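You operate a simulated robot arm through the tools that you are given. There is no shell and no other tool. Be economical: measure what you need, move in short steps, check, and stop when the job is done.

The job below is to be done with a simulated two-armed robot. You get a single attempt, and the scene is never put back.

Task
Put the blue sandbag on the top of the deep white table. Take the orange buckle on the top of the table with the wood edge and put it away on the wooden board behind the vice. Shut the bottom trolley drawer. Take the red riser and leave it on the yellow panel. Take the folded orange canopy and put it on the shelf under the narrow pine table. Take the blue cone and put it on the top of the bench. Take the orange harness grip on the top of the long table and put it away on the top of the small white table. Fetch the tall card tube and set it in the crate on the top of the long table. The order is free. Set down upright: blue cone.

The check looks at the end state, three seconds after you hand in, the way a careful person would. Anything else that was tipped, shoved, dropped, spilled or broken makes it a failure.

Robot
Two 7-joint arms with fingered hands on one trunk, on a base that drives. Base frame: it is fixed to the floor where the robot stands at the start and does not move with it; the origin is under the middle of the robot, x ahead of it, y to its left, z up; the surface under the hand at the start is at about z = 0.78. Lengths are in m, angles in degrees, forces in N, time in s.
The left shoulder is at the start at [0.06, 0.138, 0.847], the right one opposite. With the tool pointing down near the work surface each hand reaches from about 0.4 to 0.92 m from the robot's upright axis, wherever it stands, measured 20 degrees to its own side. Places, roughly: blue cone (6x6x12 cm) [-4.8, 1.1, 1]; blue sandbag [0.75, 0, 0.75]; crate (38x29x15 cm) [-3.7, 1.8, 1]; folded orange canopy [-5.25, 2, 1]; orange buckle (5x6x4 cm) [0.3, 0.9, 0.8]; orange harness grip (14x5x4 cm) [-6.6, 1.9, 0.9]; red riser (10x4x3 cm) [-5.3, 3.6, 0.9]; shelf under the narrow pine table [-6, 4, 0.4]; tall card tube (5x5x9 cm) [-4.1, -1.7, 1]; top of the bench [-4.3, 3.7, 0.9]; top of the deep white table [0.5, 2.2, 0.8]; top of the small white table [-7.5, 3.8, 0.7]; trolley drawer [-2.9, 0.9, 0.4]; wooden board behind the vice (25x30 cm) [-3.04, 3.76, 0.92]; yellow panel [-2.25, 1.75, 1]. Payload 4 kg a hand.
The TCP of each hand is the grasp point between the finger pads, 0.036 m short of the fingertips. In the tool frame z runs along the fingers and y along their closing line. The gripper opens to 0.12 m. The gripper's body begins 0.042 m behind the TCP. The gripper is a hand of 5 fingers: y runs from the thumb to the fingers, the wrist lies at [-0.015, -0.109, -0.2] in the tool frame, and closing takes about 1.5 s.
Orientation is that of the tool frame in the base frame, as [roll, pitch, yaw] about the fixed x, y, z axes, in that order (R = Rz(yaw) Ry(pitch) Rx(roll)). With the fingers straight down and the wrist toward the robot, the tool's x, y and z point along [0, 1, 0], [1, 0, 0] and [0, 0, -1] of the base frame.

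Tools
- The arms move only by the tool servo_tool. It takes "left_series", "right_series" or both (then of equal length, played together; a hand with none holds still); each is a list of rows, each an object of numbers (a shift or turn left out is 0, a gripper value left out holds the last): "wx", "wy", "wz": the turn, a rotation vector about the tool's x, y, z in degrees; "x", "y", "z": the shift along the tool's x, y, z in m; "hand": the finger opening in m, from 0 to 0.12. In form: [{"wx": .., "wy": .., "wz": .., "x": .., "y": .., "z": .., "hand": ..}, ...]. A call has 1 to 10 rows; each row shifts and turns the commanded pose from where the row before left it, along the tool's axes as they then stand. Rows are played at 5 a second. More than 0.05 m and 8.6 degrees between two rows, or a gripper value outside its range, and nothing of the call is played. A pose out of reach is approached as far as the arm can. The call stops where the force on the tool passes 40 N (or 10 N more than at its start, if that is more) or the arm is blocked; 0.2 s more then pass. The fingers move at their own pace (about 0.153 m/s each) and stop on an object; they squeeze with about 33 N. The grip force told is the motor's: it shows also when the fingers shut on nothing. Time passes only in rows, and 0.2 s behind the last, so rows that do not move let the fingers close. The reply holds the time, the measured pose of the TCP, the force on the tool along the base axes, the opening and the grip force, in the units named above and with some noise, with the torque about the TCP (base axes, N m) and any sound that the robot's microphone picked up, and new pictures: "pictures" is both (left out), scene, wrist or none (wrist: the cameras of the hands that moved).
- Cameras (640 x 400 px; columns grow to the right, rows downward): "scene" is now at [0.0467, 0.0286, 1.4948]; the picture's right is [0.46, -0.89, 0.00], its down [-0.61, -0.31, -0.73] and it looks along [0.65, 0.33, -0.69] (base axes); focal length 287 px, centre (320, 200). "left" rides on the left gripper at [-0.069, -0.079, -0.131] in its tool frame; the picture's right is [-0.78, -0.29, 0.55], its down [0.55, -0.73, 0.40] and it looks along [0.29, 0.61, 0.74] (tool axes); focal length 222 px, centre (320, 200). "right" rides on the right gripper at [0.069, -0.079, -0.131] in its tool frame; the picture's right is [-0.78, 0.29, -0.55], its down [-0.55, -0.73, 0.40] and it looks along [-0.29, 0.61, 0.74] (tool axes); focal length 222 px, centre (320, 200). There is no depth. A picture from a camera that has moved, and an enlarged one, comes with that camera's place and axes in the base frame and with its lens. The place of the scene camera against the robot may be out by one fixed shift of up to 0.025 m in any direction.
- lift_body(by): slides the trunk up (or, below 0, down) by that many m; the arms and the scene camera ride with it, the base frame stays. It gives what a move gives, with no picture.
- steer(legs): drives the robot by 1 to 6 legs, each [ahead, left, turn to the left] in m, m and degrees, along the robot's own axes; the way and the turn of a leg run together, so that a leg with both is an arc; at most 1.5 m and 180 degrees a leg. The arms and the cameras ride along, it lands a little off, and it stops where it bumps. It gives what a move gives, and a new picture of the scene camera.
- grasp_type(shape, hand): the hand has 5 fingers and takes this shape, open, in about a second: jaw (thumb against the fingers, like two jaws); tri (thumb and two fingers); tip (a fingertip pinch); poke (one finger out to press); point (the index stretched); flat (the hand flat); cup (the hand cupped); fist (a fist). The gripper value then closes the fingers along that shape, each until it touches; the sizes above hold for jaw. It gives what a move gives, with no picture.
- turn_head(pan, tilt): turns the head with the scene camera to pan (to the left, within 86 degrees either way) and tilt (down, from -29 to 69), counted from straight ahead of the robot. It gives what a move gives, and a new picture of the scene camera.
- enlarge(camera, box): a new picture of the part [left, top, right, bottom] of that camera's present view, enlarged. The clock stands still meanwhile.
- close_job(): hands the job in; it is judged then, once.

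Work in short steps. Places have to be worked out from the pictures, the camera data and where the tool is seen: move nearer, look again, correct. Check each grasp and each placing, and mend what went wrong. You have 217 turns and 260 pictures in all, those below and enlarged ones among them. Open the grippers and draw the arms clear of the work before you hand the job in, unless the task says otherwise.

The tools are called after "Emit:" by a JSON object that holds its "op" and its "data". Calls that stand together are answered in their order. servo_tool: Moves the arms, as the interface text tells. Its arguments: {"type":"object","properties":{"left_series":{"type":"array","items":{"type":"object","properties":{"wx":{"type":"number"},"wy":{"type":"number"},"wz":{"type":"number"},"x":{"type":"number"},"y":{"type":"number"},"z":{"type":"number"},"hand":{"type":"number"}}}},"right_series":{"type":"array","items":{"type":"object","properties":{"wx":{"type":"number"},"wy":{"type":"number"},"wz":{"type":"number"},"x":{"type":"number"},"y":{"type":"number"},"z":{"type":"number"},"hand":{"type":"number"}}}},"pictures":{"type":"string","enum":["both","scene","wrist","none"]}},"required":[]} The other tools are called the same way: lift_body (by) slides the trunk up or down; grasp_type (shape, hand) gives the hand a shape; steer (legs) drives the base; turn_head (pan, tilt) turns the head that bears the scene camera; enlarge (camera, box) takes an enlarged picture of a part of a camera's view; close_job () hands the job in.

At the start:

```text
time: 0.0
left_ee_pos: [0.39, 0.4209, 1.0839]
left_orientation: [180.0, -0.1, 90.0]
left_contact_force: [0.0, -0.9, -0.3]
left_wrist_torque: [-0.02, 0.0, 0.0]
left_opening: 0.1197
left_finger_force: 0.1
left_shape: jaw
right_ee_pos: [0.4869, 0.0244, 1.1049]
right_orientation: [-180.0, 0.0, 90.0]
right_contact_force: [-0.2, 0.1, -0.1]
right_wrist_torque: [0.01, -0.02, -0.03]
right_opening: 0.1197
right_finger_force: 0.0
right_shape: jaw
trunk travel left (down, up): [-0.425, 0.165]
robot x, y, heading: [-0.0011, -0.0018, -0.1]
head pan, tilt: [27.2, 43.3]
```

scene: 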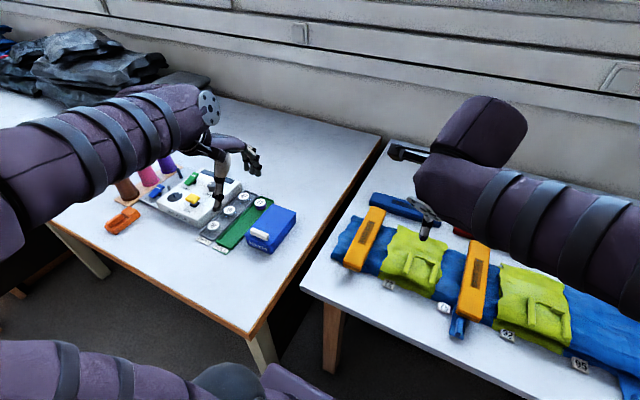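
right: 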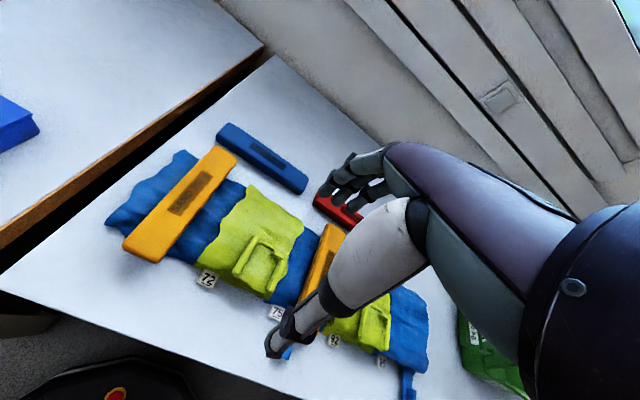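
left: 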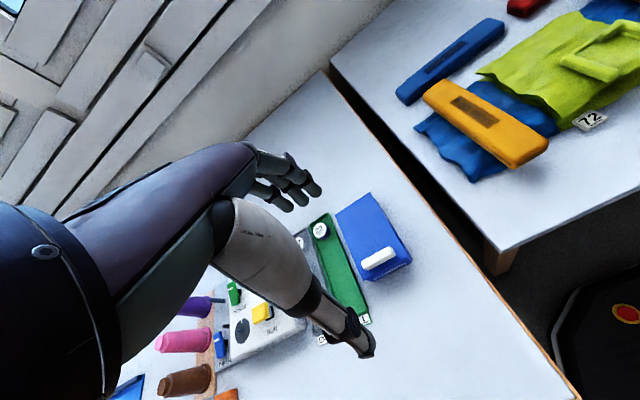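

I see the near tables; I turn the head toward the sandbag's place at (0.75, 0, 0.75) to identify it.

Emit:
{"op": "turn_head", "data": {"pan": -5, "tilt": 45}}

```text
time: 1.0
left_ee_pos: [0.3891, 0.4215, 1.0834]
left_orientation: [179.9, 0.0, 89.9]
left_contact_force: [0.0, -0.4, 0.1]
left_wrist_torque: [-0.03, 0.01, 0.0]
left_opening: 0.1197
left_finger_force: 0.1
left_shape: jaw
right_ee_pos: [0.4871, 0.0232, 1.1051]
right_orientation: [-180.0, 0.0, 90.0]
right_contact_force: [0.3, 0.0, -0.1]
right_wrist_torque: [0.01, -0.03, 0.04]
right_opening: 0.1197
right_finger_force: 0.0
right_shape: jaw
trunk travel left (down, up): [-0.425, 0.165]
robot x, y, heading: [0.0012, 0.0003, -0.1]
head pan, tilt: [-5.0, 45.0]
camera scene: at [0.0542, -0.0161, 1.4924], right [-0.09, -1.0, 0.0], down [-0.7, 0.06, -0.71], along [0.7, -0.06, -0.71], focal length 287 px, centre (320, 200)
```

scene: 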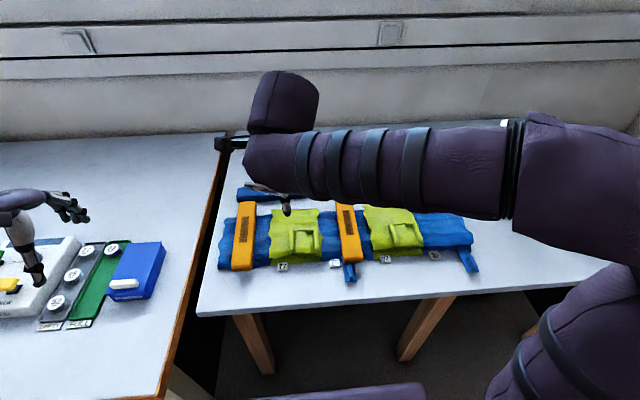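

The arm hides part of the table. I move the right hand rightward to see what lies behind.

Emit:
{"op": "servo_tool", "data": {"right_series": [{"x": -0.05, "y": -0.02}, {"x": -0.05, "y": -0.02}, {"x": -0.05, "y": -0.02}, {"x": -0.05, "y": -0.02}, {"x": -0.05, "y": -0.02}, {"x": -0.05, "y": -0.02}, {"x": -0.04}], "pictures": "scene"}}

```text
refused: row 1 steps farther than a row can; nothing moved
```

Step was slightly too long; I use smaller ones.

Emit:
{"op": "servo_tool", "data": {"right_series": [{"x": -0.045, "y": -0.015}, {"x": -0.045, "y": -0.015}, {"x": -0.045, "y": -0.015}, {"x": -0.045, "y": -0.015}, {"x": -0.045, "y": -0.015}, {"x": -0.045, "y": -0.015}, {"x": -0.045, "y": -0.015}], "pictures": "both"}}

```text
time: 2.6
left_ee_pos: [0.389, 0.4202, 1.0844]
left_orientation: [-179.9, -0.1, 90.1]
left_contact_force: [-0.6, 0.3, 0.8]
left_wrist_torque: [0.01, 0.02, 0.0]
left_opening: 0.1195
left_finger_force: 0.1
left_shape: jaw
right_ee_pos: [0.3855, -0.2924, 1.1105]
right_orientation: [-179.9, 0.1, 90.0]
right_contact_force: [-0.6, -0.1, 1.0]
right_wrist_torque: [-0.03, -0.02, 0.0]
right_opening: 0.1199
right_finger_force: 0.1
right_shape: jaw
trunk travel left (down, up): [-0.425, 0.165]
robot x, y, heading: [-0.0018, -0.0006, -0.1]
head pan, tilt: [-5.0, 45.0]
camera scene: at [0.0539, -0.0166, 1.4924], right [-0.09, -1.0, 0.0], down [-0.7, 0.06, -0.71], along [0.7, -0.06, -0.71], focal length 287 px, centre (320, 200)
camera right: at [0.3063, -0.2224, 1.2419], right [0.29, -0.78, 0.55], down [-0.73, -0.55, -0.4], along [0.61, -0.29, -0.74], focal length 222 px, centre (320, 200)
```

scene: 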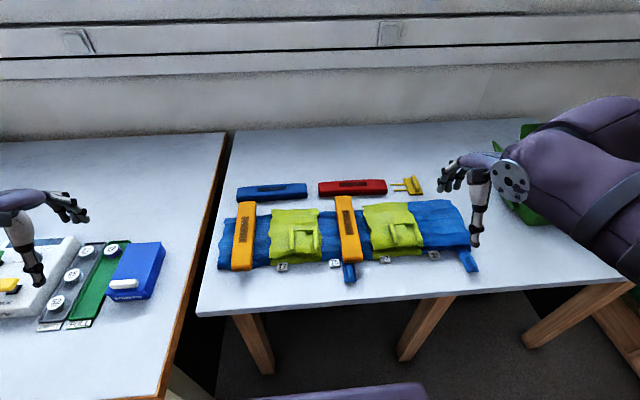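
right: 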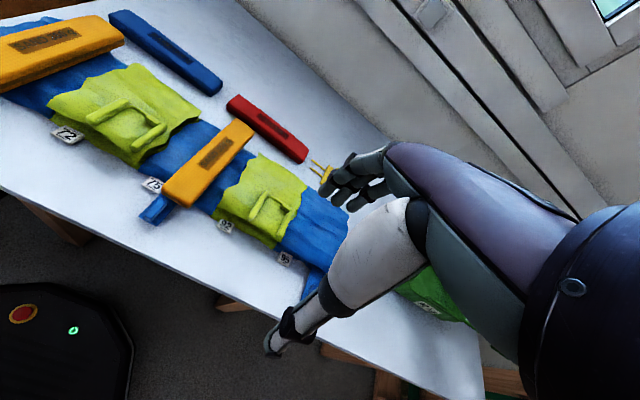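

I enlarge to see what these objects are.

Emit:
{"op": "enlarge", "data": {"camera": "scene", "box": [200, 120, 560, 320]}}

Emit:
{"op": "turn_head", "data": {"pan": -40, "tilt": 45}}

Emit:
{"op": "turn_head", "data": {"pan": 60, "tilt": 40}}

```text
1.78 times, centred on (380, 220) of scene
camera zoom: at [0.0539, -0.0166, 1.4924], right [-0.09, -1.0, 0.0], down [-0.7, 0.06, -0.71], along [0.7, -0.06, -0.71], focal length 510 px, centre (213, 164)
```

zoom: 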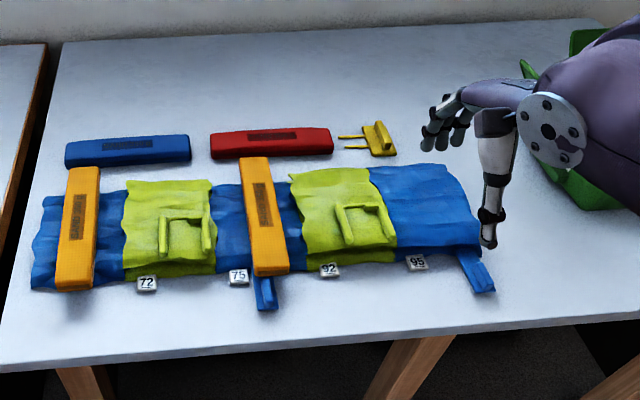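

```text
time: 3.6
left_ee_pos: [0.3906, 0.4218, 1.0831]
left_orientation: [180.0, 0.0, 90.0]
left_contact_force: [0.6, -0.5, -0.8]
left_wrist_torque: [-0.01, -0.01, 0.01]
left_opening: 0.1198
left_finger_force: 0.0
left_shape: jaw
right_ee_pos: [0.3857, -0.2905, 1.1104]
right_orientation: [-180.0, 0.0, 90.0]
right_contact_force: [0.3, -0.3, -0.5]
right_wrist_torque: [0.04, 0.02, -0.04]
right_opening: 0.1199
right_finger_force: 0.1
right_shape: jaw
trunk travel left (down, up): [-0.425, 0.165]
robot x, y, heading: [-0.0023, -0.0002, -0.0]
head pan, tilt: [-40.0, 45.0]
camera scene: at [0.0354, -0.0614, 1.4924], right [-0.64, -0.77, 0.0], down [-0.54, 0.45, -0.71], along [0.54, -0.45, -0.71], focal length 287 px, centre (320, 200)
```

scene: 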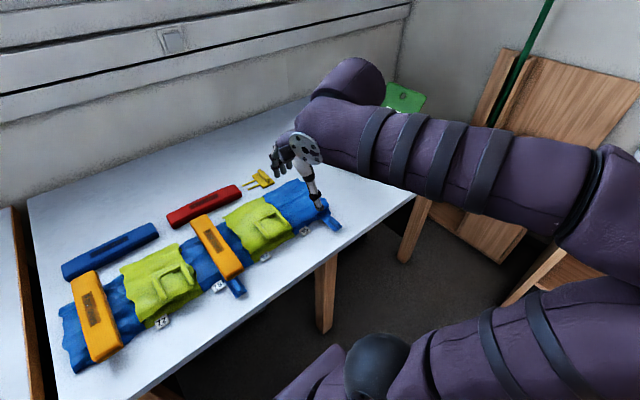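

```text
time: 5.3
left_ee_pos: [0.3893, 0.4222, 1.0829]
left_orientation: [180.0, 0.0, 90.0]
left_contact_force: [0.2, 0.4, -0.6]
left_wrist_torque: [-0.03, 0.03, 0.01]
left_opening: 0.1199
left_finger_force: 0.1
left_shape: jaw
right_ee_pos: [0.3862, -0.2912, 1.1105]
right_orientation: [-179.9, 0.0, 90.0]
right_contact_force: [-0.5, -0.1, -0.3]
right_wrist_torque: [-0.04, -0.01, 0.02]
right_opening: 0.1198
right_finger_force: 0.0
right_shape: jaw
trunk travel left (down, up): [-0.425, 0.165]
robot x, y, heading: [-0.0022, -0.0031, 0.2]
head pan, tilt: [60.0, 40.0]
camera scene: at [0.0157, 0.0644, 1.4996], right [0.87, -0.5, 0.0], down [-0.32, -0.56, -0.77], along [0.38, 0.66, -0.64], focal length 287 px, centre (320, 200)
```

scene: 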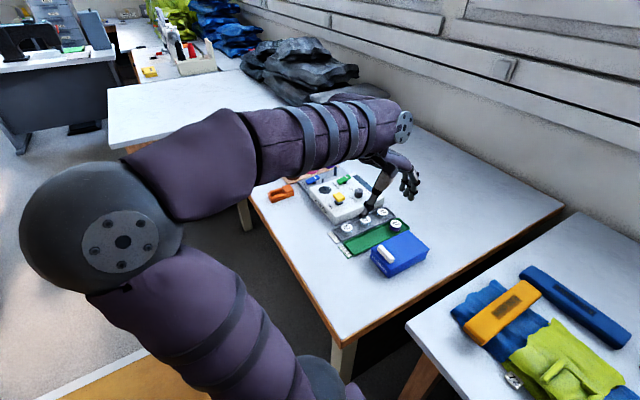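

The long bars with dark patches look like the sandbags; the loose blue bar's position (~(0.79,0.09)) matches the given place. I move the right hand over it and look from the wrist.

Emit:
{"op": "servo_tool", "data": {"right_series": [{"x": 0.034, "y": 0.034}, {"x": 0.034, "y": 0.034}, {"x": 0.034, "y": 0.034}, {"x": 0.034, "y": 0.034}, {"x": 0.034, "y": 0.034}, {"x": 0.034, "y": 0.034}, {"x": 0.034, "y": 0.034}, {"x": 0.034, "y": 0.034}, {"x": 0.034, "y": 0.034}, {"x": 0.034, "y": 0.034}], "pictures": "none"}}

Emit:
{"op": "servo_tool", "data": {"right_series": [{"x": 0.034, "y": 0.034}, {"z": 0.045}, {"z": 0.045}, {"hand": 0.1}], "pictures": "wrist"}}

```text
time: 7.5
left_ee_pos: [0.3905, 0.4212, 1.0833]
left_orientation: [-179.9, -0.1, 90.0]
left_contact_force: [0.0, -0.2, 0.9]
left_wrist_torque: [0.0, 0.02, 0.02]
left_opening: 0.1197
left_finger_force: 0.0
left_shape: jaw
right_ee_pos: [0.7247, 0.0503, 1.107]
right_orientation: [-179.9, 0.1, 90.1]
right_contact_force: [-1.0, -0.2, 0.1]
right_wrist_torque: [-0.03, 0.05, -0.03]
right_opening: 0.1198
right_finger_force: 0.1
right_shape: jaw
trunk travel left (down, up): [-0.425, 0.165]
robot x, y, heading: [0.0007, 0.004, -0.0]
head pan, tilt: [60.0, 40.0]
```

```text
time: 8.5
left_ee_pos: [0.3899, 0.4208, 1.0849]
left_orientation: [179.9, 0.0, 90.0]
left_contact_force: [-0.3, -1.4, 0.1]
left_wrist_torque: [0.01, 0.02, 0.0]
left_opening: 0.1197
left_finger_force: 0.1
left_shape: jaw
right_ee_pos: [0.7585, 0.0859, 1.0177]
right_orientation: [-180.0, -0.1, 90.0]
right_contact_force: [-0.9, -0.6, 0.5]
right_wrist_torque: [-0.02, 0.0, -0.04]
right_opening: 0.1001
right_finger_force: 0.1
right_shape: jaw
trunk travel left (down, up): [-0.425, 0.165]
robot x, y, heading: [-0.0035, -0.0019, 0.1]
head pan, tilt: [60.0, 40.0]
camera right: at [0.6792, 0.1539, 1.1489], right [0.29, -0.79, 0.55], down [-0.74, -0.55, -0.4], along [0.61, -0.29, -0.74], focal length 222 px, centre (320, 200)
```

right: 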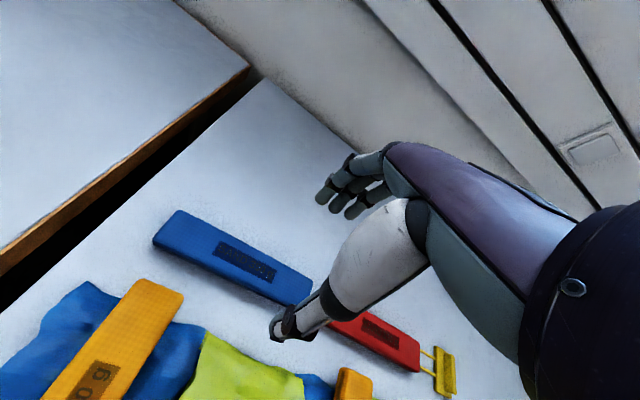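

Bar label centre computes to about (0.785, 0.093). I align and descend to z≈0.845.

Emit:
{"op": "servo_tool", "data": {"right_series": [{"x": 0.007, "y": 0.026}, {"z": 0.045}, {"z": 0.045}, {"z": 0.04}, {"z": 0.03}, {"z": 0.012}], "pictures": "wrist"}}

```text
time: 9.9
left_ee_pos: [0.3888, 0.4207, 1.0854]
left_orientation: [180.0, 0.0, 90.0]
left_contact_force: [-0.2, 0.3, 0.8]
left_wrist_torque: [0.01, 0.0, 0.01]
left_opening: 0.1195
left_finger_force: 0.1
left_shape: jaw
right_ee_pos: [0.7813, 0.0877, 0.8438]
right_orientation: [179.9, 0.0, 89.9]
right_contact_force: [0.3, -0.5, -0.1]
right_wrist_torque: [0.01, -0.01, 0.0]
right_opening: 0.0998
right_finger_force: 0.0
right_shape: jaw
trunk travel left (down, up): [-0.425, 0.165]
robot x, y, heading: [0.002, 0.0032, 0.0]
head pan, tilt: [60.0, 40.0]
camera right: at [0.7031, 0.1577, 0.9749], right [0.29, -0.79, 0.55], down [-0.74, -0.55, -0.4], along [0.61, -0.29, -0.74], focal length 222 px, centre (320, 200)
```

right: 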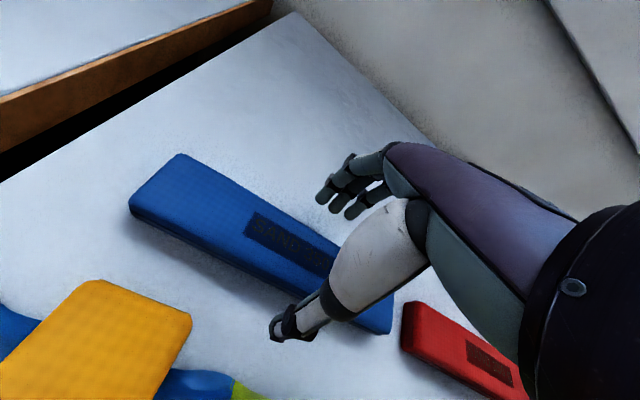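

Aligned well; continue lowering gently with a small +x correction.

Emit:
{"op": "servo_tool", "data": {"right_series": [{"y": 0.006, "z": 0.01}, {"z": 0.01}, {"z": 0.006}, {"z": 0.005}], "pictures": "wrist"}}

```text
time: 10.9
left_ee_pos: [0.3892, 0.4208, 1.0839]
left_orientation: [-180.0, 0.0, 90.0]
left_contact_force: [-0.2, -0.7, 0.2]
left_wrist_torque: [0.0, 0.01, 0.03]
left_opening: 0.1197
left_finger_force: 0.1
left_shape: jaw
right_ee_pos: [0.7894, 0.0893, 0.8161]
right_orientation: [179.7, -0.1, 90.1]
right_contact_force: [-1.0, -1.1, 7.7]
right_wrist_torque: [-0.08, -0.45, -0.1]
right_opening: 0.0997
right_finger_force: 0.1
right_shape: jaw
trunk travel left (down, up): [-0.425, 0.165]
robot x, y, heading: [-0.0003, -0.0018, -0.1]
head pan, tilt: [60.0, 40.0]
camera right: at [0.7089, 0.1585, 0.947], right [0.29, -0.79, 0.55], down [-0.73, -0.55, -0.4], along [0.61, -0.29, -0.74], focal length 222 px, centre (320, 200)
```

right: 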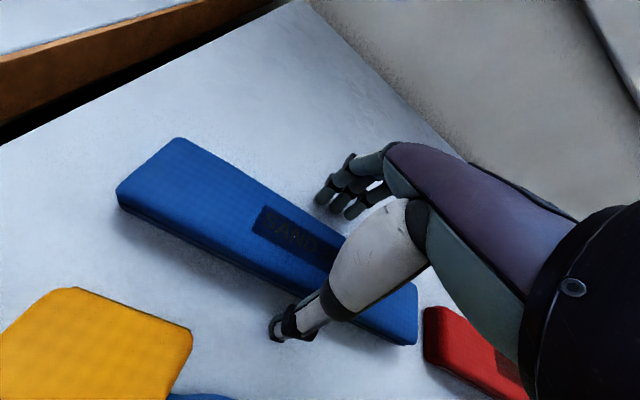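

Fingertips touch the table (surface ≈0.78). I raise slightly and close.

Emit:
{"op": "servo_tool", "data": {"right_series": [{"z": -0.003, "hand": 0.0}, {}, {}, {}, {}, {}, {}, {}], "pictures": "none"}}

Emit:
{"op": "servo_tool", "data": {"right_series": [{"z": -0.03}, {"z": -0.045}, {"z": -0.045}, {"z": -0.045}], "pictures": "wrist"}}

```text
time: 12.7
left_ee_pos: [0.3891, 0.4209, 1.0843]
left_orientation: [-180.0, 0.0, 90.1]
left_contact_force: [0.1, 0.1, -0.4]
left_wrist_torque: [0.01, 0.01, 0.0]
left_opening: 0.1199
left_finger_force: 0.1
left_shape: jaw
right_ee_pos: [0.7879, 0.0882, 0.8166]
right_orientation: [179.9, -0.1, 90.0]
right_contact_force: [0.6, -0.1, 3.3]
right_wrist_torque: [0.06, 0.03, 0.16]
right_opening: 0.0483
right_finger_force: 33.0
right_shape: jaw
trunk travel left (down, up): [-0.425, 0.165]
robot x, y, heading: [0.0007, -0.0022, 0.1]
head pan, tilt: [60.0, 40.0]
```

```text
time: 13.7
left_ee_pos: [0.3899, 0.4217, 1.0834]
left_orientation: [-179.9, 0.1, 90.0]
left_contact_force: [-0.1, 0.7, 0.1]
left_wrist_torque: [-0.01, -0.03, 0.0]
left_opening: 0.1195
left_finger_force: 0.0
left_shape: jaw
right_ee_pos: [0.7891, 0.0893, 0.9823]
right_orientation: [-179.7, 0.0, 90.0]
right_contact_force: [0.3, 0.1, -4.4]
right_wrist_torque: [-0.01, 0.02, 0.0]
right_opening: 0.0478
right_finger_force: 33.0
right_shape: jaw
trunk travel left (down, up): [-0.425, 0.165]
robot x, y, heading: [-0.0007, -0.002, 0.0]
head pan, tilt: [60.0, 40.0]
camera right: at [0.7089, 0.1586, 1.113], right [0.29, -0.78, 0.55], down [-0.74, -0.55, -0.39], along [0.61, -0.29, -0.74], focal length 222 px, centre (320, 200)
```

right: 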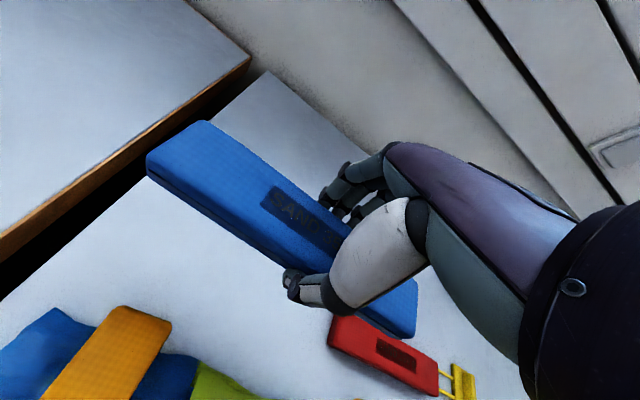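

It's labelled SAND and firmly held. I bring it in close and then drive back and left toward the buckle.

Emit:
{"op": "servo_tool", "data": {"right_series": [{"x": -0.027, "y": -0.034, "z": -0.01}, {"x": -0.027, "y": -0.034, "z": -0.01}, {"x": -0.027, "y": -0.034, "z": -0.01}, {"x": -0.027, "y": -0.034, "z": -0.01}, {"x": -0.027, "y": -0.034, "z": -0.01}, {"x": -0.027, "y": -0.034, "z": -0.01}, {"x": -0.027, "y": -0.034, "z": -0.01}, {"x": -0.027, "y": -0.034, "z": -0.01}, {"x": -0.027, "y": -0.034, "z": -0.01}, {"x": -0.027, "y": -0.034, "z": -0.01}], "pictures": "none"}}

Emit:
{"op": "steer", "data": {"legs": [[-0.15, 0, 0], [0, 0.65, 0]]}}

```text
time: 15.9
left_ee_pos: [0.3897, 0.4206, 1.0837]
left_orientation: [-179.9, 0.0, 90.0]
left_contact_force: [0.0, 0.4, 0.2]
left_wrist_torque: [0.0, 0.0, 0.02]
left_opening: 0.1199
left_finger_force: 0.0
left_shape: jaw
right_ee_pos: [0.4468, -0.1794, 1.0806]
right_orientation: [-179.9, 0.0, 90.0]
right_contact_force: [-0.2, 0.1, -3.2]
right_wrist_torque: [-0.01, 0.02, 0.01]
right_opening: 0.0475
right_finger_force: 33.1
right_shape: jaw
trunk travel left (down, up): [-0.425, 0.165]
robot x, y, heading: [0.0014, -0.0013, -0.1]
head pan, tilt: [60.0, 40.0]
```

```text
time: 20.6
left_ee_pos: [0.2342, 1.0861, 1.0832]
left_orientation: [-180.0, 0.0, 90.2]
left_contact_force: [-0.4, 0.3, 0.7]
left_wrist_torque: [-0.02, -0.01, 0.03]
left_opening: 0.1198
left_finger_force: 0.1
left_shape: jaw
right_ee_pos: [0.2953, 0.4866, 1.081]
right_orientation: [-180.0, -0.1, 90.2]
right_contact_force: [0.6, -0.4, -2.9]
right_wrist_torque: [-0.02, 0.03, 0.03]
right_opening: 0.0474
right_finger_force: 33.4
right_shape: jaw
trunk travel left (down, up): [-0.425, 0.165]
robot x, y, heading: [-0.1553, 0.6625, 0.2]
head pan, tilt: [60.0, 40.0]
camera scene: at [-0.138, 0.7287, 1.4996], right [0.87, -0.5, 0.0], down [-0.32, -0.56, -0.77], along [0.38, 0.66, -0.64], focal length 287 px, centre (320, 200)
```

scene: 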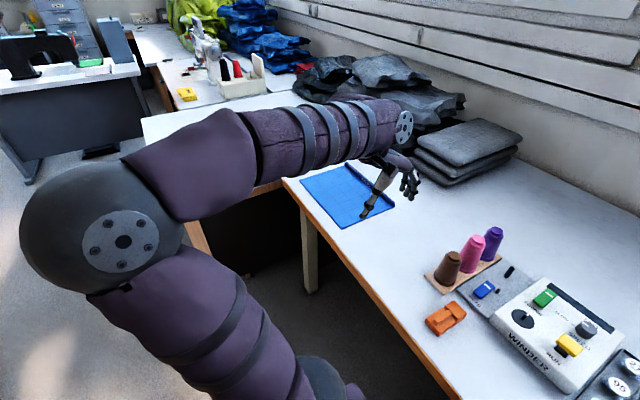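

Buckle appears near (0.33, 0.885). I move the left hand above it and look through its wrist camera.

Emit:
{"op": "servo_tool", "data": {"left_series": [{"x": -0.04, "y": 0.015, "z": 0.015}, {"x": -0.04, "y": 0.015, "z": 0.015}, {"x": -0.04, "y": 0.015, "z": 0.015}, {"x": -0.04, "y": 0.015, "z": 0.015}, {"x": -0.04, "y": 0.015, "z": 0.015}, {"x": 0.0, "y": 0.015, "z": 0.015, "hand": 0.1}], "pictures": "wrist"}}

```text
time: 22.0
left_ee_pos: [0.3269, 0.8875, 0.9958]
left_orientation: [179.9, 0.1, 90.2]
left_contact_force: [1.4, -0.3, 0.2]
left_wrist_torque: [0.01, 0.0, 0.01]
left_opening: 0.1004
left_finger_force: 0.1
left_shape: jaw
right_ee_pos: [0.296, 0.4866, 1.0803]
right_orientation: [-179.9, 0.0, 90.2]
right_contact_force: [0.7, -0.8, -2.9]
right_wrist_torque: [-0.05, -0.01, -0.01]
right_opening: 0.0474
right_finger_force: 33.4
right_shape: jaw
trunk travel left (down, up): [-0.425, 0.165]
robot x, y, heading: [-0.1531, 0.6684, 0.2]
head pan, tilt: [60.0, 40.0]
camera left: at [0.2484, 0.8174, 1.1268], right [-0.29, -0.79, -0.55], down [-0.74, 0.55, -0.4], along [0.61, 0.29, -0.74], focal length 222 px, centre (320, 200)
```

left: 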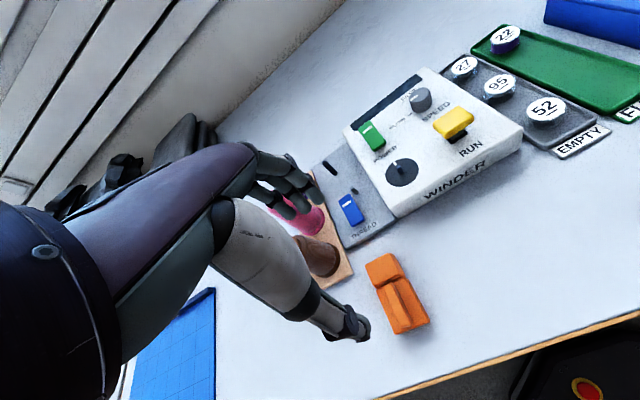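

Buckle centre ≈(0.31, 0.887), long along x about 7 cm. Centre over it, open to 0.115, descend to 0.86 and check.

Emit:
{"op": "servo_tool", "data": {"left_series": [{"y": -0.018, "hand": 0.115}, {"z": 0.045}, {"z": 0.045}, {"z": 0.04}], "pictures": "wrist"}}

```text
time: 23.2
left_ee_pos: [0.3157, 0.833, 0.8834]
left_orientation: [177.0, -0.2, 82.5]
left_contact_force: [-0.9, -0.4, 0.5]
left_wrist_torque: [-0.03, 0.02, 0.02]
left_opening: 0.1149
left_finger_force: 0.1
left_shape: jaw
right_ee_pos: [0.2953, 0.4878, 1.0803]
right_orientation: [-179.8, -0.1, 90.2]
right_contact_force: [0.3, -0.3, -3.6]
right_wrist_torque: [-0.07, -0.01, 0.0]
right_opening: 0.0476
right_finger_force: 32.7
right_shape: jaw
trunk travel left (down, up): [-0.425, 0.165]
robot x, y, heading: [-0.1502, 0.6636, 0.3]
head pan, tilt: [60.0, 40.0]
stopped in row 4 (left hand): the arm was blocked; the commanded pose is now the measured one
camera left: at [0.2217, 0.7742, 1.0102], right [-0.36, -0.74, -0.56], down [-0.63, 0.64, -0.43], along [0.68, 0.2, -0.7], focal length 222 px, centre (320, 200)
```

left: 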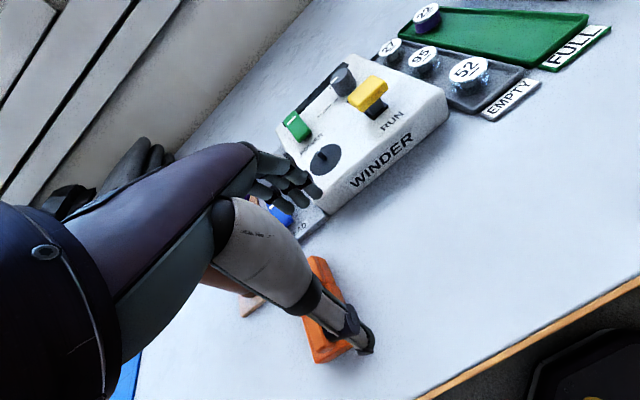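

The arm got blocked by its own joints (too close to the body). I lift, back the robot 0.15 m, and retry.

Emit:
{"op": "servo_tool", "data": {"left_series": [{"z": -0.045}, {"z": -0.045}, {"wz": -7.3, "wx": 3}], "pictures": "none"}}

Emit:
{"op": "steer", "data": {"legs": [[-0.15, 0, 0]]}}

```text
time: 24.0
left_ee_pos: [0.3129, 0.8289, 0.9748]
left_orientation: [-180.0, 0.0, 89.9]
left_contact_force: [0.4, 0.3, -0.4]
left_wrist_torque: [0.01, -0.03, 0.0]
left_opening: 0.1149
left_finger_force: 0.1
left_shape: jaw
right_ee_pos: [0.2948, 0.4868, 1.0809]
right_orientation: [-180.0, -0.1, 90.3]
right_contact_force: [0.3, -0.8, -3.3]
right_wrist_torque: [-0.03, 0.0, 0.01]
right_opening: 0.0472
right_finger_force: 32.8
right_shape: jaw
trunk travel left (down, up): [-0.425, 0.165]
robot x, y, heading: [-0.1543, 0.6651, 0.1]
head pan, tilt: [60.0, 40.0]
```

```text
time: 25.4
left_ee_pos: [0.1614, 0.8303, 0.9754]
left_orientation: [-179.9, 0.0, 90.0]
left_contact_force: [-1.2, -0.2, 0.0]
left_wrist_torque: [0.01, -0.05, -0.02]
left_opening: 0.115
left_finger_force: 0.0
left_shape: jaw
right_ee_pos: [0.1442, 0.4865, 1.0809]
right_orientation: [180.0, 0.0, 90.3]
right_contact_force: [-0.4, 0.8, -3.6]
right_wrist_torque: [-0.03, 0.02, 0.02]
right_opening: 0.0473
right_finger_force: 33.2
right_shape: jaw
trunk travel left (down, up): [-0.425, 0.165]
robot x, y, heading: [-0.3102, 0.6628, 0.5]
head pan, tilt: [60.0, 40.0]
camera scene: at [-0.2902, 0.7275, 1.4997], right [0.87, -0.5, 0.0], down [-0.32, -0.56, -0.77], along [0.38, 0.67, -0.64], focal length 287 px, centre (320, 200)
```

scene: 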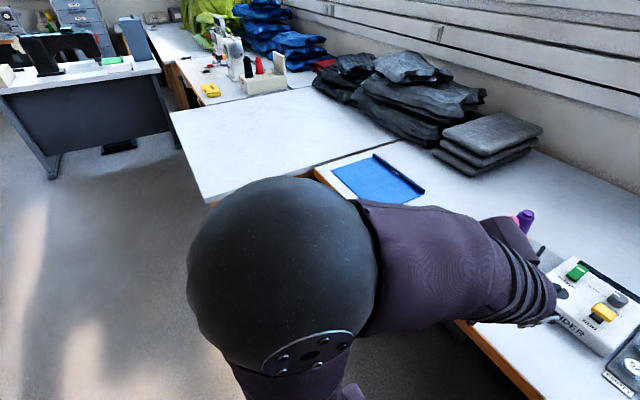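

Now move the left hand over the buckle again and lower to 0.9 for a look.

Emit:
{"op": "servo_tool", "data": {"left_series": [{"x": 0.014, "y": 0.037}, {"x": 0.014, "y": 0.037}, {"x": 0.014, "y": 0.037}, {"x": 0.014, "y": 0.037}, {"z": 0.04}, {"z": 0.03}], "pictures": "wrist"}}

```text
time: 26.8
left_ee_pos: [0.3117, 0.8856, 0.9044]
left_orientation: [-179.9, -0.1, 89.8]
left_contact_force: [-0.1, -0.7, 0.2]
left_wrist_torque: [-0.02, -0.02, -0.02]
left_opening: 0.115
left_finger_force: 0.0
left_shape: jaw
right_ee_pos: [0.1452, 0.4858, 1.0805]
right_orientation: [-179.8, -0.1, 90.2]
right_contact_force: [-0.3, -1.3, -2.5]
right_wrist_torque: [-0.01, 0.0, 0.03]
right_opening: 0.0475
right_finger_force: 33.2
right_shape: jaw
trunk travel left (down, up): [-0.425, 0.165]
robot x, y, heading: [-0.3064, 0.662, 0.2]
head pan, tilt: [60.0, 40.0]
camera left: at [0.2338, 0.8164, 1.0361], right [-0.29, -0.78, -0.55], down [-0.73, 0.55, -0.4], along [0.61, 0.29, -0.74], focal length 222 px, centre (320, 200)
```

left: 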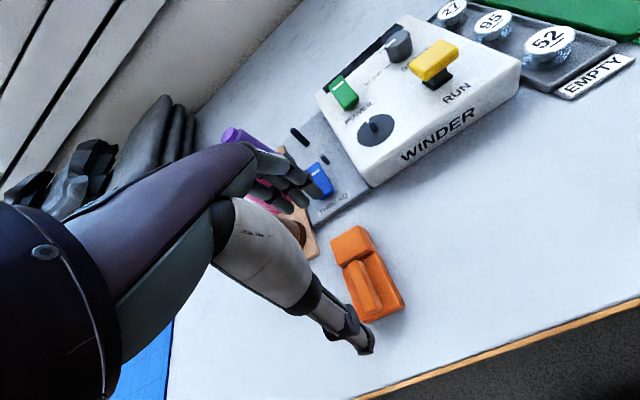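

Buckle spans x≈0.27–0.36, y≈0.888. Fine-adjust, open fully and descend.

Emit:
{"op": "servo_tool", "data": {"left_series": [{"y": 0.004, "x": 0.003, "hand": 0.12}, {"z": 0.03}, {"z": 0.025}, {"z": 0.015}, {"z": 0.01}], "pictures": "wrist"}}

```text
time: 28.0
left_ee_pos: [0.3144, 0.889, 0.8236]
left_orientation: [180.0, -0.1, 90.1]
left_contact_force: [0.1, 0.3, 0.4]
left_wrist_torque: [-0.02, -0.01, 0.01]
left_opening: 0.1199
left_finger_force: 0.1
left_shape: jaw
right_ee_pos: [0.1457, 0.4858, 1.0817]
right_orientation: [-179.9, 0.0, 90.2]
right_contact_force: [0.4, 0.5, -3.7]
right_wrist_torque: [-0.02, 0.02, -0.01]
right_opening: 0.0473
right_finger_force: 32.7
right_shape: jaw
trunk travel left (down, up): [-0.425, 0.165]
robot x, y, heading: [-0.3039, 0.6632, 0.2]
head pan, tilt: [60.0, 40.0]
camera left: at [0.2349, 0.8197, 0.9546], right [-0.29, -0.78, -0.55], down [-0.73, 0.55, -0.4], along [0.61, 0.29, -0.74], focal length 222 px, centre (320, 200)
```

left: 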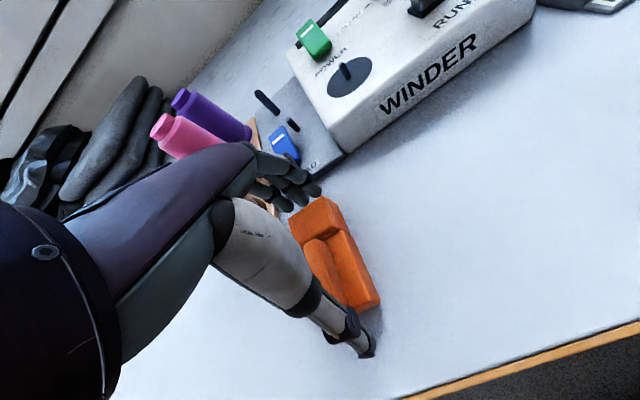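

Well straddled; close the fingers and lift.

Emit:
{"op": "servo_tool", "data": {"left_series": [{"hand": 0.0}, {}, {}, {}, {}, {}, {}, {}], "pictures": "none"}}

Emit:
{"op": "servo_tool", "data": {"left_series": [{"z": -0.03}, {"z": -0.045}, {"z": -0.045}, {"z": -0.045}, {"z": -0.045}, {"z": -0.045}], "pictures": "wrist"}}

```text
time: 29.8
left_ee_pos: [0.3137, 0.889, 0.8221]
left_orientation: [-180.0, -0.1, 89.9]
left_contact_force: [-0.4, -0.1, 0.6]
left_wrist_torque: [0.02, -0.01, -0.03]
left_opening: 0.0896
left_finger_force: 32.8
left_shape: jaw
right_ee_pos: [0.1436, 0.4859, 1.0814]
right_orientation: [-179.9, 0.0, 90.2]
right_contact_force: [0.1, -0.7, -2.4]
right_wrist_torque: [-0.05, -0.02, -0.01]
right_opening: 0.0474
right_finger_force: 33.2
right_shape: jaw
trunk travel left (down, up): [-0.425, 0.165]
robot x, y, heading: [-0.3033, 0.6644, 0.1]
head pan, tilt: [60.0, 40.0]
```

```text
time: 31.2
left_ee_pos: [0.315, 0.888, 1.0789]
left_orientation: [-180.0, -0.1, 90.1]
left_contact_force: [0.7, -0.1, -1.4]
left_wrist_torque: [-0.01, 0.03, 0.0]
left_opening: 0.0898
left_finger_force: 33.7
left_shape: jaw
right_ee_pos: [0.1445, 0.4864, 1.0809]
right_orientation: [-179.9, 0.0, 90.2]
right_contact_force: [0.4, 0.9, -4.8]
right_wrist_torque: [0.0, 0.02, 0.01]
right_opening: 0.0474
right_finger_force: 33.1
right_shape: jaw
trunk travel left (down, up): [-0.425, 0.165]
robot x, y, heading: [-0.3062, 0.6591, 0.3]
head pan, tilt: [60.0, 40.0]
camera left: at [0.2368, 0.8177, 1.2104], right [-0.29, -0.78, -0.55], down [-0.73, 0.55, -0.4], along [0.61, 0.29, -0.74], focal length 222 px, centre (320, 200)
```

left: 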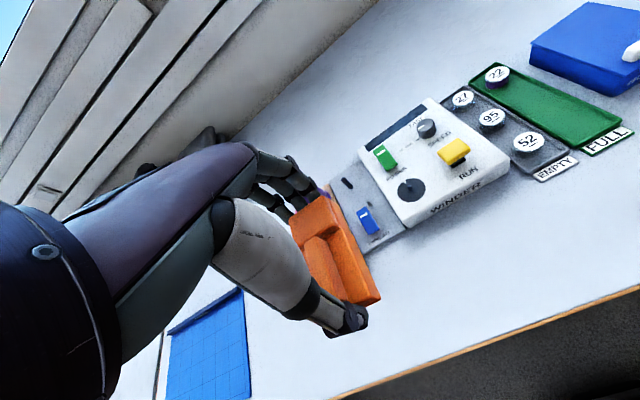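

Buckle held. Deep table's front edge is at about x=-0.25, y 1.7–2.7. I back up and drive left to stand in front of it.

Emit:
{"op": "steer", "data": {"legs": [[-0.35, 0, 0], [0, 1.45, 0]]}}

Emit:
{"op": "turn_head", "data": {"pan": -5, "tilt": 40}}

```text
time: 40.5
left_ee_pos: [-0.0256, 2.3914, 1.0782]
left_orientation: [180.0, -0.1, 89.5]
left_contact_force: [0.2, 0.2, -1.0]
left_wrist_torque: [-0.04, 0.02, -0.02]
left_opening: 0.0895
left_finger_force: 33.0
left_shape: jaw
right_ee_pos: [-0.1998, 1.9925, 1.0806]
right_orientation: [-179.9, -0.1, 89.8]
right_contact_force: [-0.6, 0.4, -2.9]
right_wrist_torque: [-0.04, 0.05, 0.01]
right_opening: 0.0476
right_finger_force: 32.9
right_shape: jaw
trunk travel left (down, up): [-0.425, 0.165]
robot x, y, heading: [-0.6475, 2.1709, 0.1]
head pan, tilt: [60.0, 40.0]
camera scene: at [-0.6319, 2.2368, 1.4996], right [0.86, -0.5, 0.0], down [-0.32, -0.56, -0.77], along [0.38, 0.66, -0.64], focal length 287 px, centre (320, 200)
```

scene: 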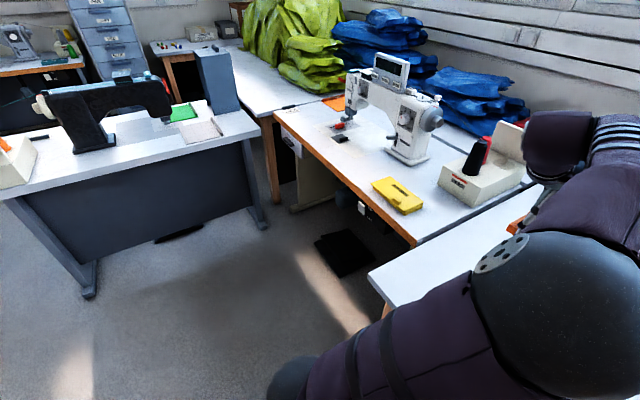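

```text
time: 41.9
left_ee_pos: [-0.0266, 2.3922, 1.0786]
left_orientation: [-180.0, -0.1, 89.6]
left_contact_force: [0.3, 0.2, -1.0]
left_wrist_torque: [0.03, -0.01, -0.02]
left_opening: 0.0893
left_finger_force: 32.6
left_shape: jaw
right_ee_pos: [-0.1999, 1.9923, 1.0798]
right_orientation: [-179.8, 0.0, 89.7]
right_contact_force: [0.6, 0.2, -3.2]
right_wrist_torque: [-0.03, 0.04, 0.02]
right_opening: 0.0475
right_finger_force: 32.5
right_shape: jaw
trunk travel left (down, up): [-0.425, 0.165]
robot x, y, heading: [-0.6483, 2.1743, -0.1]
head pan, tilt: [-5.0, 40.0]
camera scene: at [-0.5899, 2.1556, 1.4996], right [-0.09, -1.0, 0.0], down [-0.64, 0.06, -0.77], along [0.76, -0.07, -0.64], focal length 287 px, centre (320, 200)
```

scene: 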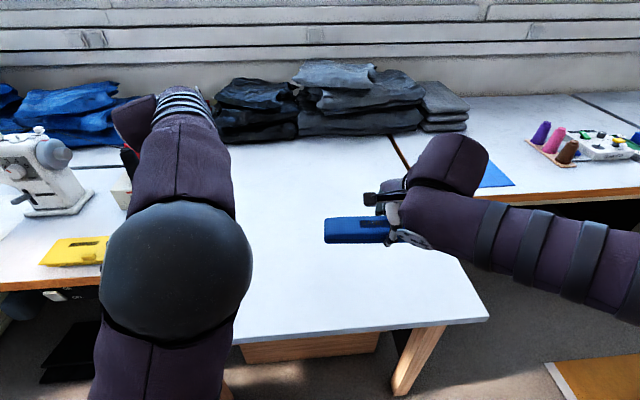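

Table area ahead is clear. Move right hand forward 0.2 m, and lower to 0.84.

Emit:
{"op": "servo_tool", "data": {"right_series": [{"y": 0.045}, {"y": 0.045}, {"y": 0.045}, {"y": 0.045}, {"y": 0.02, "z": 0.04}, {"z": 0.045}, {"z": 0.045}, {"z": 0.045}, {"z": 0.045}, {"z": 0.015}], "pictures": "wrist"}}

```text
time: 44.0
left_ee_pos: [-0.0265, 2.3912, 1.0787]
left_orientation: [-179.9, 0.0, 89.5]
left_contact_force: [0.3, -1.0, -0.6]
left_wrist_torque: [-0.04, -0.01, 0.04]
left_opening: 0.0894
left_finger_force: 33.4
left_shape: jaw
right_ee_pos: [-0.0003, 1.9892, 0.8431]
right_orientation: [-180.0, 0.0, 89.9]
right_contact_force: [0.0, -0.4, -3.9]
right_wrist_torque: [-0.02, 0.03, 0.0]
right_opening: 0.0475
right_finger_force: 33.0
right_shape: jaw
trunk travel left (down, up): [-0.425, 0.165]
robot x, y, heading: [-0.6484, 2.1721, -0.3]
head pan, tilt: [-5.0, 40.0]
camera right: at [-0.08, 2.0592, 0.9753], right [0.29, -0.79, 0.55], down [-0.74, -0.55, -0.4], along [0.61, -0.29, -0.74], focal length 222 px, centre (320, 200)
```

right: 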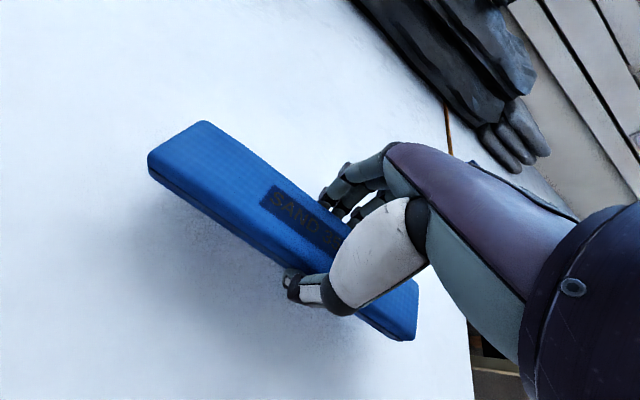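

Close above the surface; lower in small steps until contact, then open.

Emit:
{"op": "servo_tool", "data": {"right_series": [{"z": 0.008}, {"z": 0.006}, {"z": 0.005}, {"z": 0.004}, {"z": 0.003}], "pictures": "none"}}

```text
time: 45.2
left_ee_pos: [-0.0255, 2.3921, 1.0791]
left_orientation: [-180.0, -0.2, 89.4]
left_contact_force: [0.7, 0.6, -1.1]
left_wrist_torque: [-0.03, -0.02, 0.02]
left_opening: 0.0895
left_finger_force: 32.8
left_shape: jaw
right_ee_pos: [0.0007, 1.9907, 0.8211]
right_orientation: [-180.0, 0.0, 89.8]
right_contact_force: [-0.5, -0.3, -3.0]
right_wrist_torque: [0.02, -0.01, -0.04]
right_opening: 0.0474
right_finger_force: 32.6
right_shape: jaw
trunk travel left (down, up): [-0.425, 0.165]
robot x, y, heading: [-0.6463, 2.1713, 0.3]
head pan, tilt: [-5.0, 40.0]
```

Not yet in contact; continue down.

Emit:
{"op": "servo_tool", "data": {"right_series": [{"z": 0.003}, {"z": 0.003}, {"z": 0.003}, {"z": 0.003}, {"z": 0.003}], "pictures": "none"}}

```text
time: 46.2
left_ee_pos: [-0.0276, 2.3917, 1.0788]
left_orientation: [-180.0, -0.1, 89.5]
left_contact_force: [0.5, 0.3, -0.6]
left_wrist_torque: [0.02, 0.01, 0.01]
left_opening: 0.0894
left_finger_force: 33.5
left_shape: jaw
right_ee_pos: [0.0025, 1.9939, 0.8151]
right_orientation: [179.1, -0.2, 89.8]
right_contact_force: [-5.3, -0.7, 20.0]
right_wrist_torque: [0.13, 0.82, 0.05]
right_opening: 0.047
right_finger_force: 32.9
right_shape: jaw
trunk travel left (down, up): [-0.425, 0.165]
robot x, y, heading: [-0.6454, 2.1743, -0.2]
head pan, tilt: [-5.0, 40.0]
stopped in row 4 (right hand): the force on the tool passed its limit at 43 N (the readings are from after the stop); the commanded pose is now the measured one
```

On the table. Release and lift away.

Emit:
{"op": "servo_tool", "data": {"right_series": [{"z": -0.003, "hand": 0.1}, {}, {}, {"hand": 0.12}, {"z": -0.03}, {"z": -0.045}, {"z": -0.045}, {"z": -0.045}, {"z": -0.045}, {"z": -0.045}], "pictures": "wrist"}}

```text
time: 48.4
left_ee_pos: [-0.0261, 2.3924, 1.0795]
left_orientation: [-179.9, 0.0, 89.5]
left_contact_force: [-0.6, 0.5, -1.7]
left_wrist_torque: [0.01, -0.04, -0.01]
left_opening: 0.0893
left_finger_force: 33.1
left_shape: jaw
right_ee_pos: [-0.0018, 1.9911, 1.0699]
right_orientation: [179.5, -0.2, 89.8]
right_contact_force: [-0.5, -0.1, -0.7]
right_wrist_torque: [0.01, 0.0, 0.03]
right_opening: 0.1197
right_finger_force: 0.0
right_shape: jaw
trunk travel left (down, up): [-0.425, 0.165]
robot x, y, heading: [-0.6451, 2.1738, -0.1]
head pan, tilt: [-5.0, 40.0]
camera right: at [-0.082, 2.0604, 1.201], right [0.28, -0.79, 0.55], down [-0.73, -0.55, -0.4], along [0.62, -0.29, -0.73], focal length 222 px, centre (320, 200)
```

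right: 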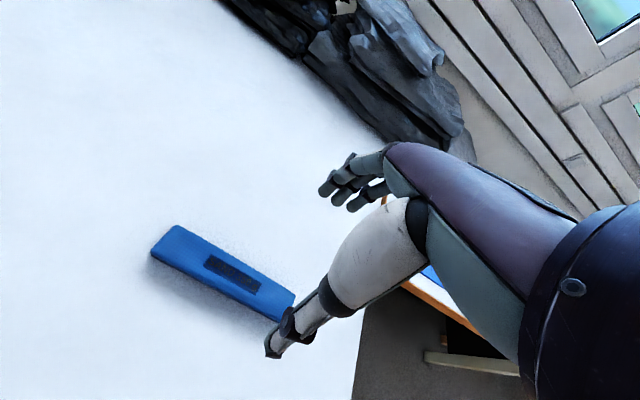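

Sandbag is placed properly. Retract right hand, back off, and turn around to survey the other side.

Emit:
{"op": "servo_tool", "data": {"right_series": [{"y": -0.045}, {"y": -0.045}, {"y": -0.045}, {"y": -0.045}, {"y": -0.02}], "pictures": "none"}}

Emit:
{"op": "turn_head", "data": {"pan": 0, "tilt": 25}}

Emit:
{"op": "steer", "data": {"legs": [[-0.4, 0, 0], [0, 0, 150]]}}

```text
time: 49.6
left_ee_pos: [-0.0262, 2.3926, 1.0789]
left_orientation: [180.0, -0.1, 89.5]
left_contact_force: [0.6, 0.2, -1.1]
left_wrist_torque: [0.01, 0.01, 0.01]
left_opening: 0.0894
left_finger_force: 32.9
left_shape: jaw
right_ee_pos: [-0.198, 1.9902, 1.0703]
right_orientation: [179.5, -0.1, 89.7]
right_contact_force: [0.4, -0.6, 0.3]
right_wrist_torque: [-0.01, -0.02, -0.04]
right_opening: 0.1201
right_finger_force: 0.2
right_shape: jaw
trunk travel left (down, up): [-0.425, 0.165]
robot x, y, heading: [-0.6479, 2.1711, 0.0]
head pan, tilt: [-5.0, 40.0]
```

```text
time: 50.4
left_ee_pos: [-0.0256, 2.393, 1.0788]
left_orientation: [179.9, 0.0, 89.5]
left_contact_force: [-0.3, -0.4, -0.7]
left_wrist_torque: [-0.03, 0.0, 0.0]
left_opening: 0.0893
left_finger_force: 33.0
left_shape: jaw
right_ee_pos: [-0.1991, 1.9913, 1.0691]
right_orientation: [179.6, -0.2, 89.8]
right_contact_force: [0.6, -0.3, 0.9]
right_wrist_torque: [-0.01, -0.04, 0.02]
right_opening: 0.12
right_finger_force: 0.1
right_shape: jaw
trunk travel left (down, up): [-0.425, 0.165]
robot x, y, heading: [-0.6455, 2.1696, -0.3]
head pan, tilt: [0.0, 25.0]
camera scene: at [-0.5828, 2.1629, 1.5229], right [0.0, -1.0, 0.0], down [-0.42, 0.0, -0.91], along [0.91, 0.0, -0.42], focal length 287 px, centre (320, 200)
```

scene: 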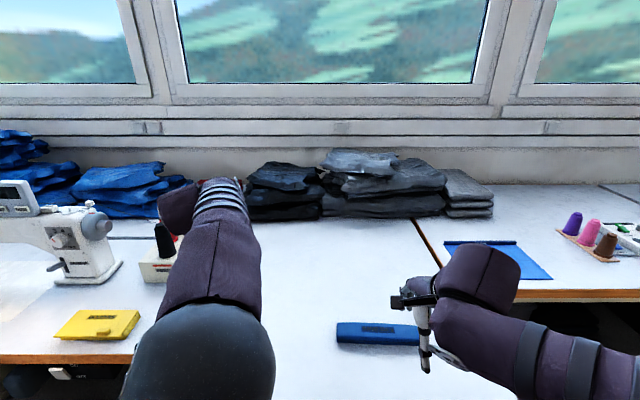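

```text
time: 59.0
left_ee_pos: [-1.6831, 2.311, 1.0781]
left_orientation: [180.0, -0.1, -121.9]
left_contact_force: [-0.8, -0.5, -1.2]
left_wrist_torque: [0.05, 0.0, -0.02]
left_opening: 0.0888
left_finger_force: 32.6
left_shape: jaw
right_ee_pos: [-1.3292, 2.5654, 1.0692]
right_orientation: [179.5, -0.3, -121.6]
right_contact_force: [-0.2, 0.1, -0.7]
right_wrist_torque: [0.02, 0.0, -0.02]
right_opening: 0.1198
right_finger_force: 0.1
right_shape: jaw
trunk travel left (down, up): [-0.425, 0.165]
robot x, y, heading: [-1.0383, 2.1775, 148.5]
head pan, tilt: [0.0, 25.0]
camera scene: at [-1.0883, 2.199, 1.523], right [0.52, 0.85, 0.0], down [0.36, -0.22, -0.91], along [-0.77, 0.47, -0.42], focal length 287 px, centre (320, 200)
```

scene: 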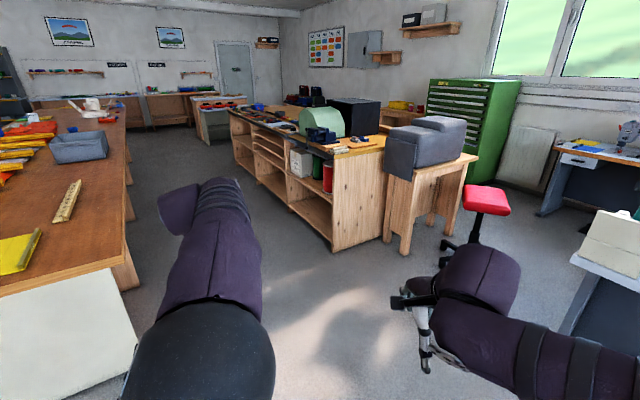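

A good overview. I enlarge the bench end where the wooden board behind the vice should be, and the long table.

Emit:
{"op": "enlarge", "data": {"camera": "scene", "box": [220, 70, 480, 232]}}

Emit:
{"op": "enlarge", "data": {"camera": "scene", "box": [0, 80, 240, 230]}}

```text
2.46 times, centred on (350, 151) of scene
camera zoom: at [-1.0883, 2.199, 1.523], right [0.52, 0.85, 0.0], down [0.36, -0.22, -0.91], along [-0.77, 0.47, -0.42], focal length 706 px, centre (246, 321)
```

zoom: 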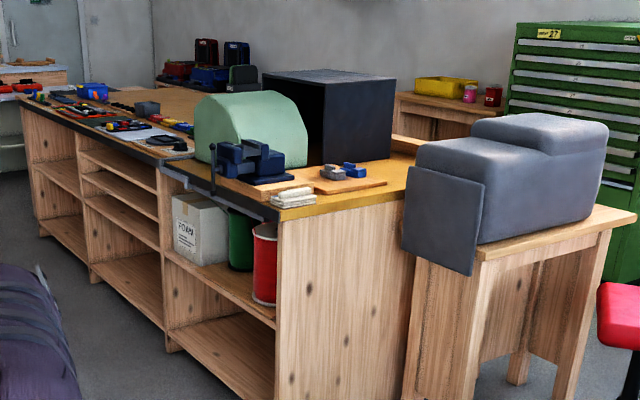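

```text
2.67 times, centred on (120, 155) of scene
camera zoom: at [-1.0883, 2.199, 1.523], right [0.52, 0.85, 0.0], down [0.36, -0.22, -0.91], along [-0.77, 0.47, -0.42], focal length 765 px, centre (853, 320)
```

zoom: 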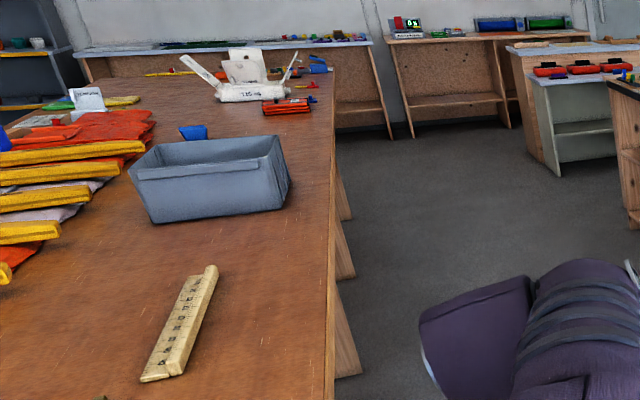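

The board lies right of the blue vice at the bench's near end. I raise the left hand a little and drive near the bench corner, turning to heading ~109°.

Emit:
{"op": "servo_tool", "data": {"left_series": [{"z": -0.04}, {"z": -0.04}], "pictures": "none"}}

Emit:
{"op": "steer", "data": {"legs": [[1.2, 0, 0], [0, 0, -39.5]]}}

```text
time: 59.6
left_ee_pos: [-1.6807, 2.3116, 1.1554]
left_orientation: [180.0, -0.1, -121.8]
left_contact_force: [0.9, 0.4, -1.1]
left_wrist_torque: [0.02, 0.0, -0.01]
left_opening: 0.0893
left_finger_force: 32.8
left_shape: jaw
right_ee_pos: [-1.33, 2.5636, 1.0694]
right_orientation: [179.5, -0.2, -121.5]
right_contact_force: [-0.4, 0.3, -0.5]
right_wrist_torque: [-0.01, 0.0, -0.01]
right_opening: 0.1197
right_finger_force: 0.1
right_shape: jaw
trunk travel left (down, up): [-0.425, 0.165]
robot x, y, heading: [-1.0347, 2.1719, 148.6]
head pan, tilt: [0.0, 25.0]
```

```text
time: 67.5
left_ee_pos: [-2.4728, 3.3404, 1.1578]
left_orientation: [180.0, -0.1, -161.7]
left_contact_force: [0.4, -0.5, -1.3]
left_wrist_torque: [0.0, 0.02, 0.01]
left_opening: 0.089
left_finger_force: 32.8
left_shape: jaw
right_ee_pos: [-2.038, 3.3081, 1.0695]
right_orientation: [179.5, -0.1, -161.5]
right_contact_force: [0.3, 0.2, -0.9]
right_wrist_torque: [0.0, 0.01, -0.01]
right_opening: 0.1202
right_finger_force: 0.1
right_shape: jaw
trunk travel left (down, up): [-0.425, 0.165]
robot x, y, heading: [-2.0654, 2.8243, 108.4]
head pan, tilt: [0.0, 25.0]
camera scene: at [-2.0823, 2.8725, 1.523], right [0.95, 0.32, 0.0], down [0.13, -0.4, -0.91], along [-0.29, 0.86, -0.42], focal length 287 px, centre (320, 200)
```

scene: 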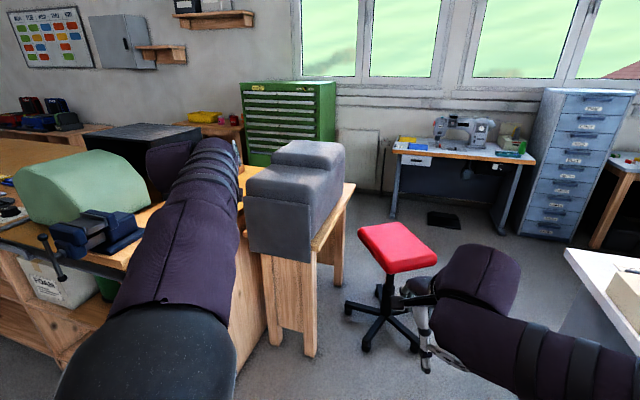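

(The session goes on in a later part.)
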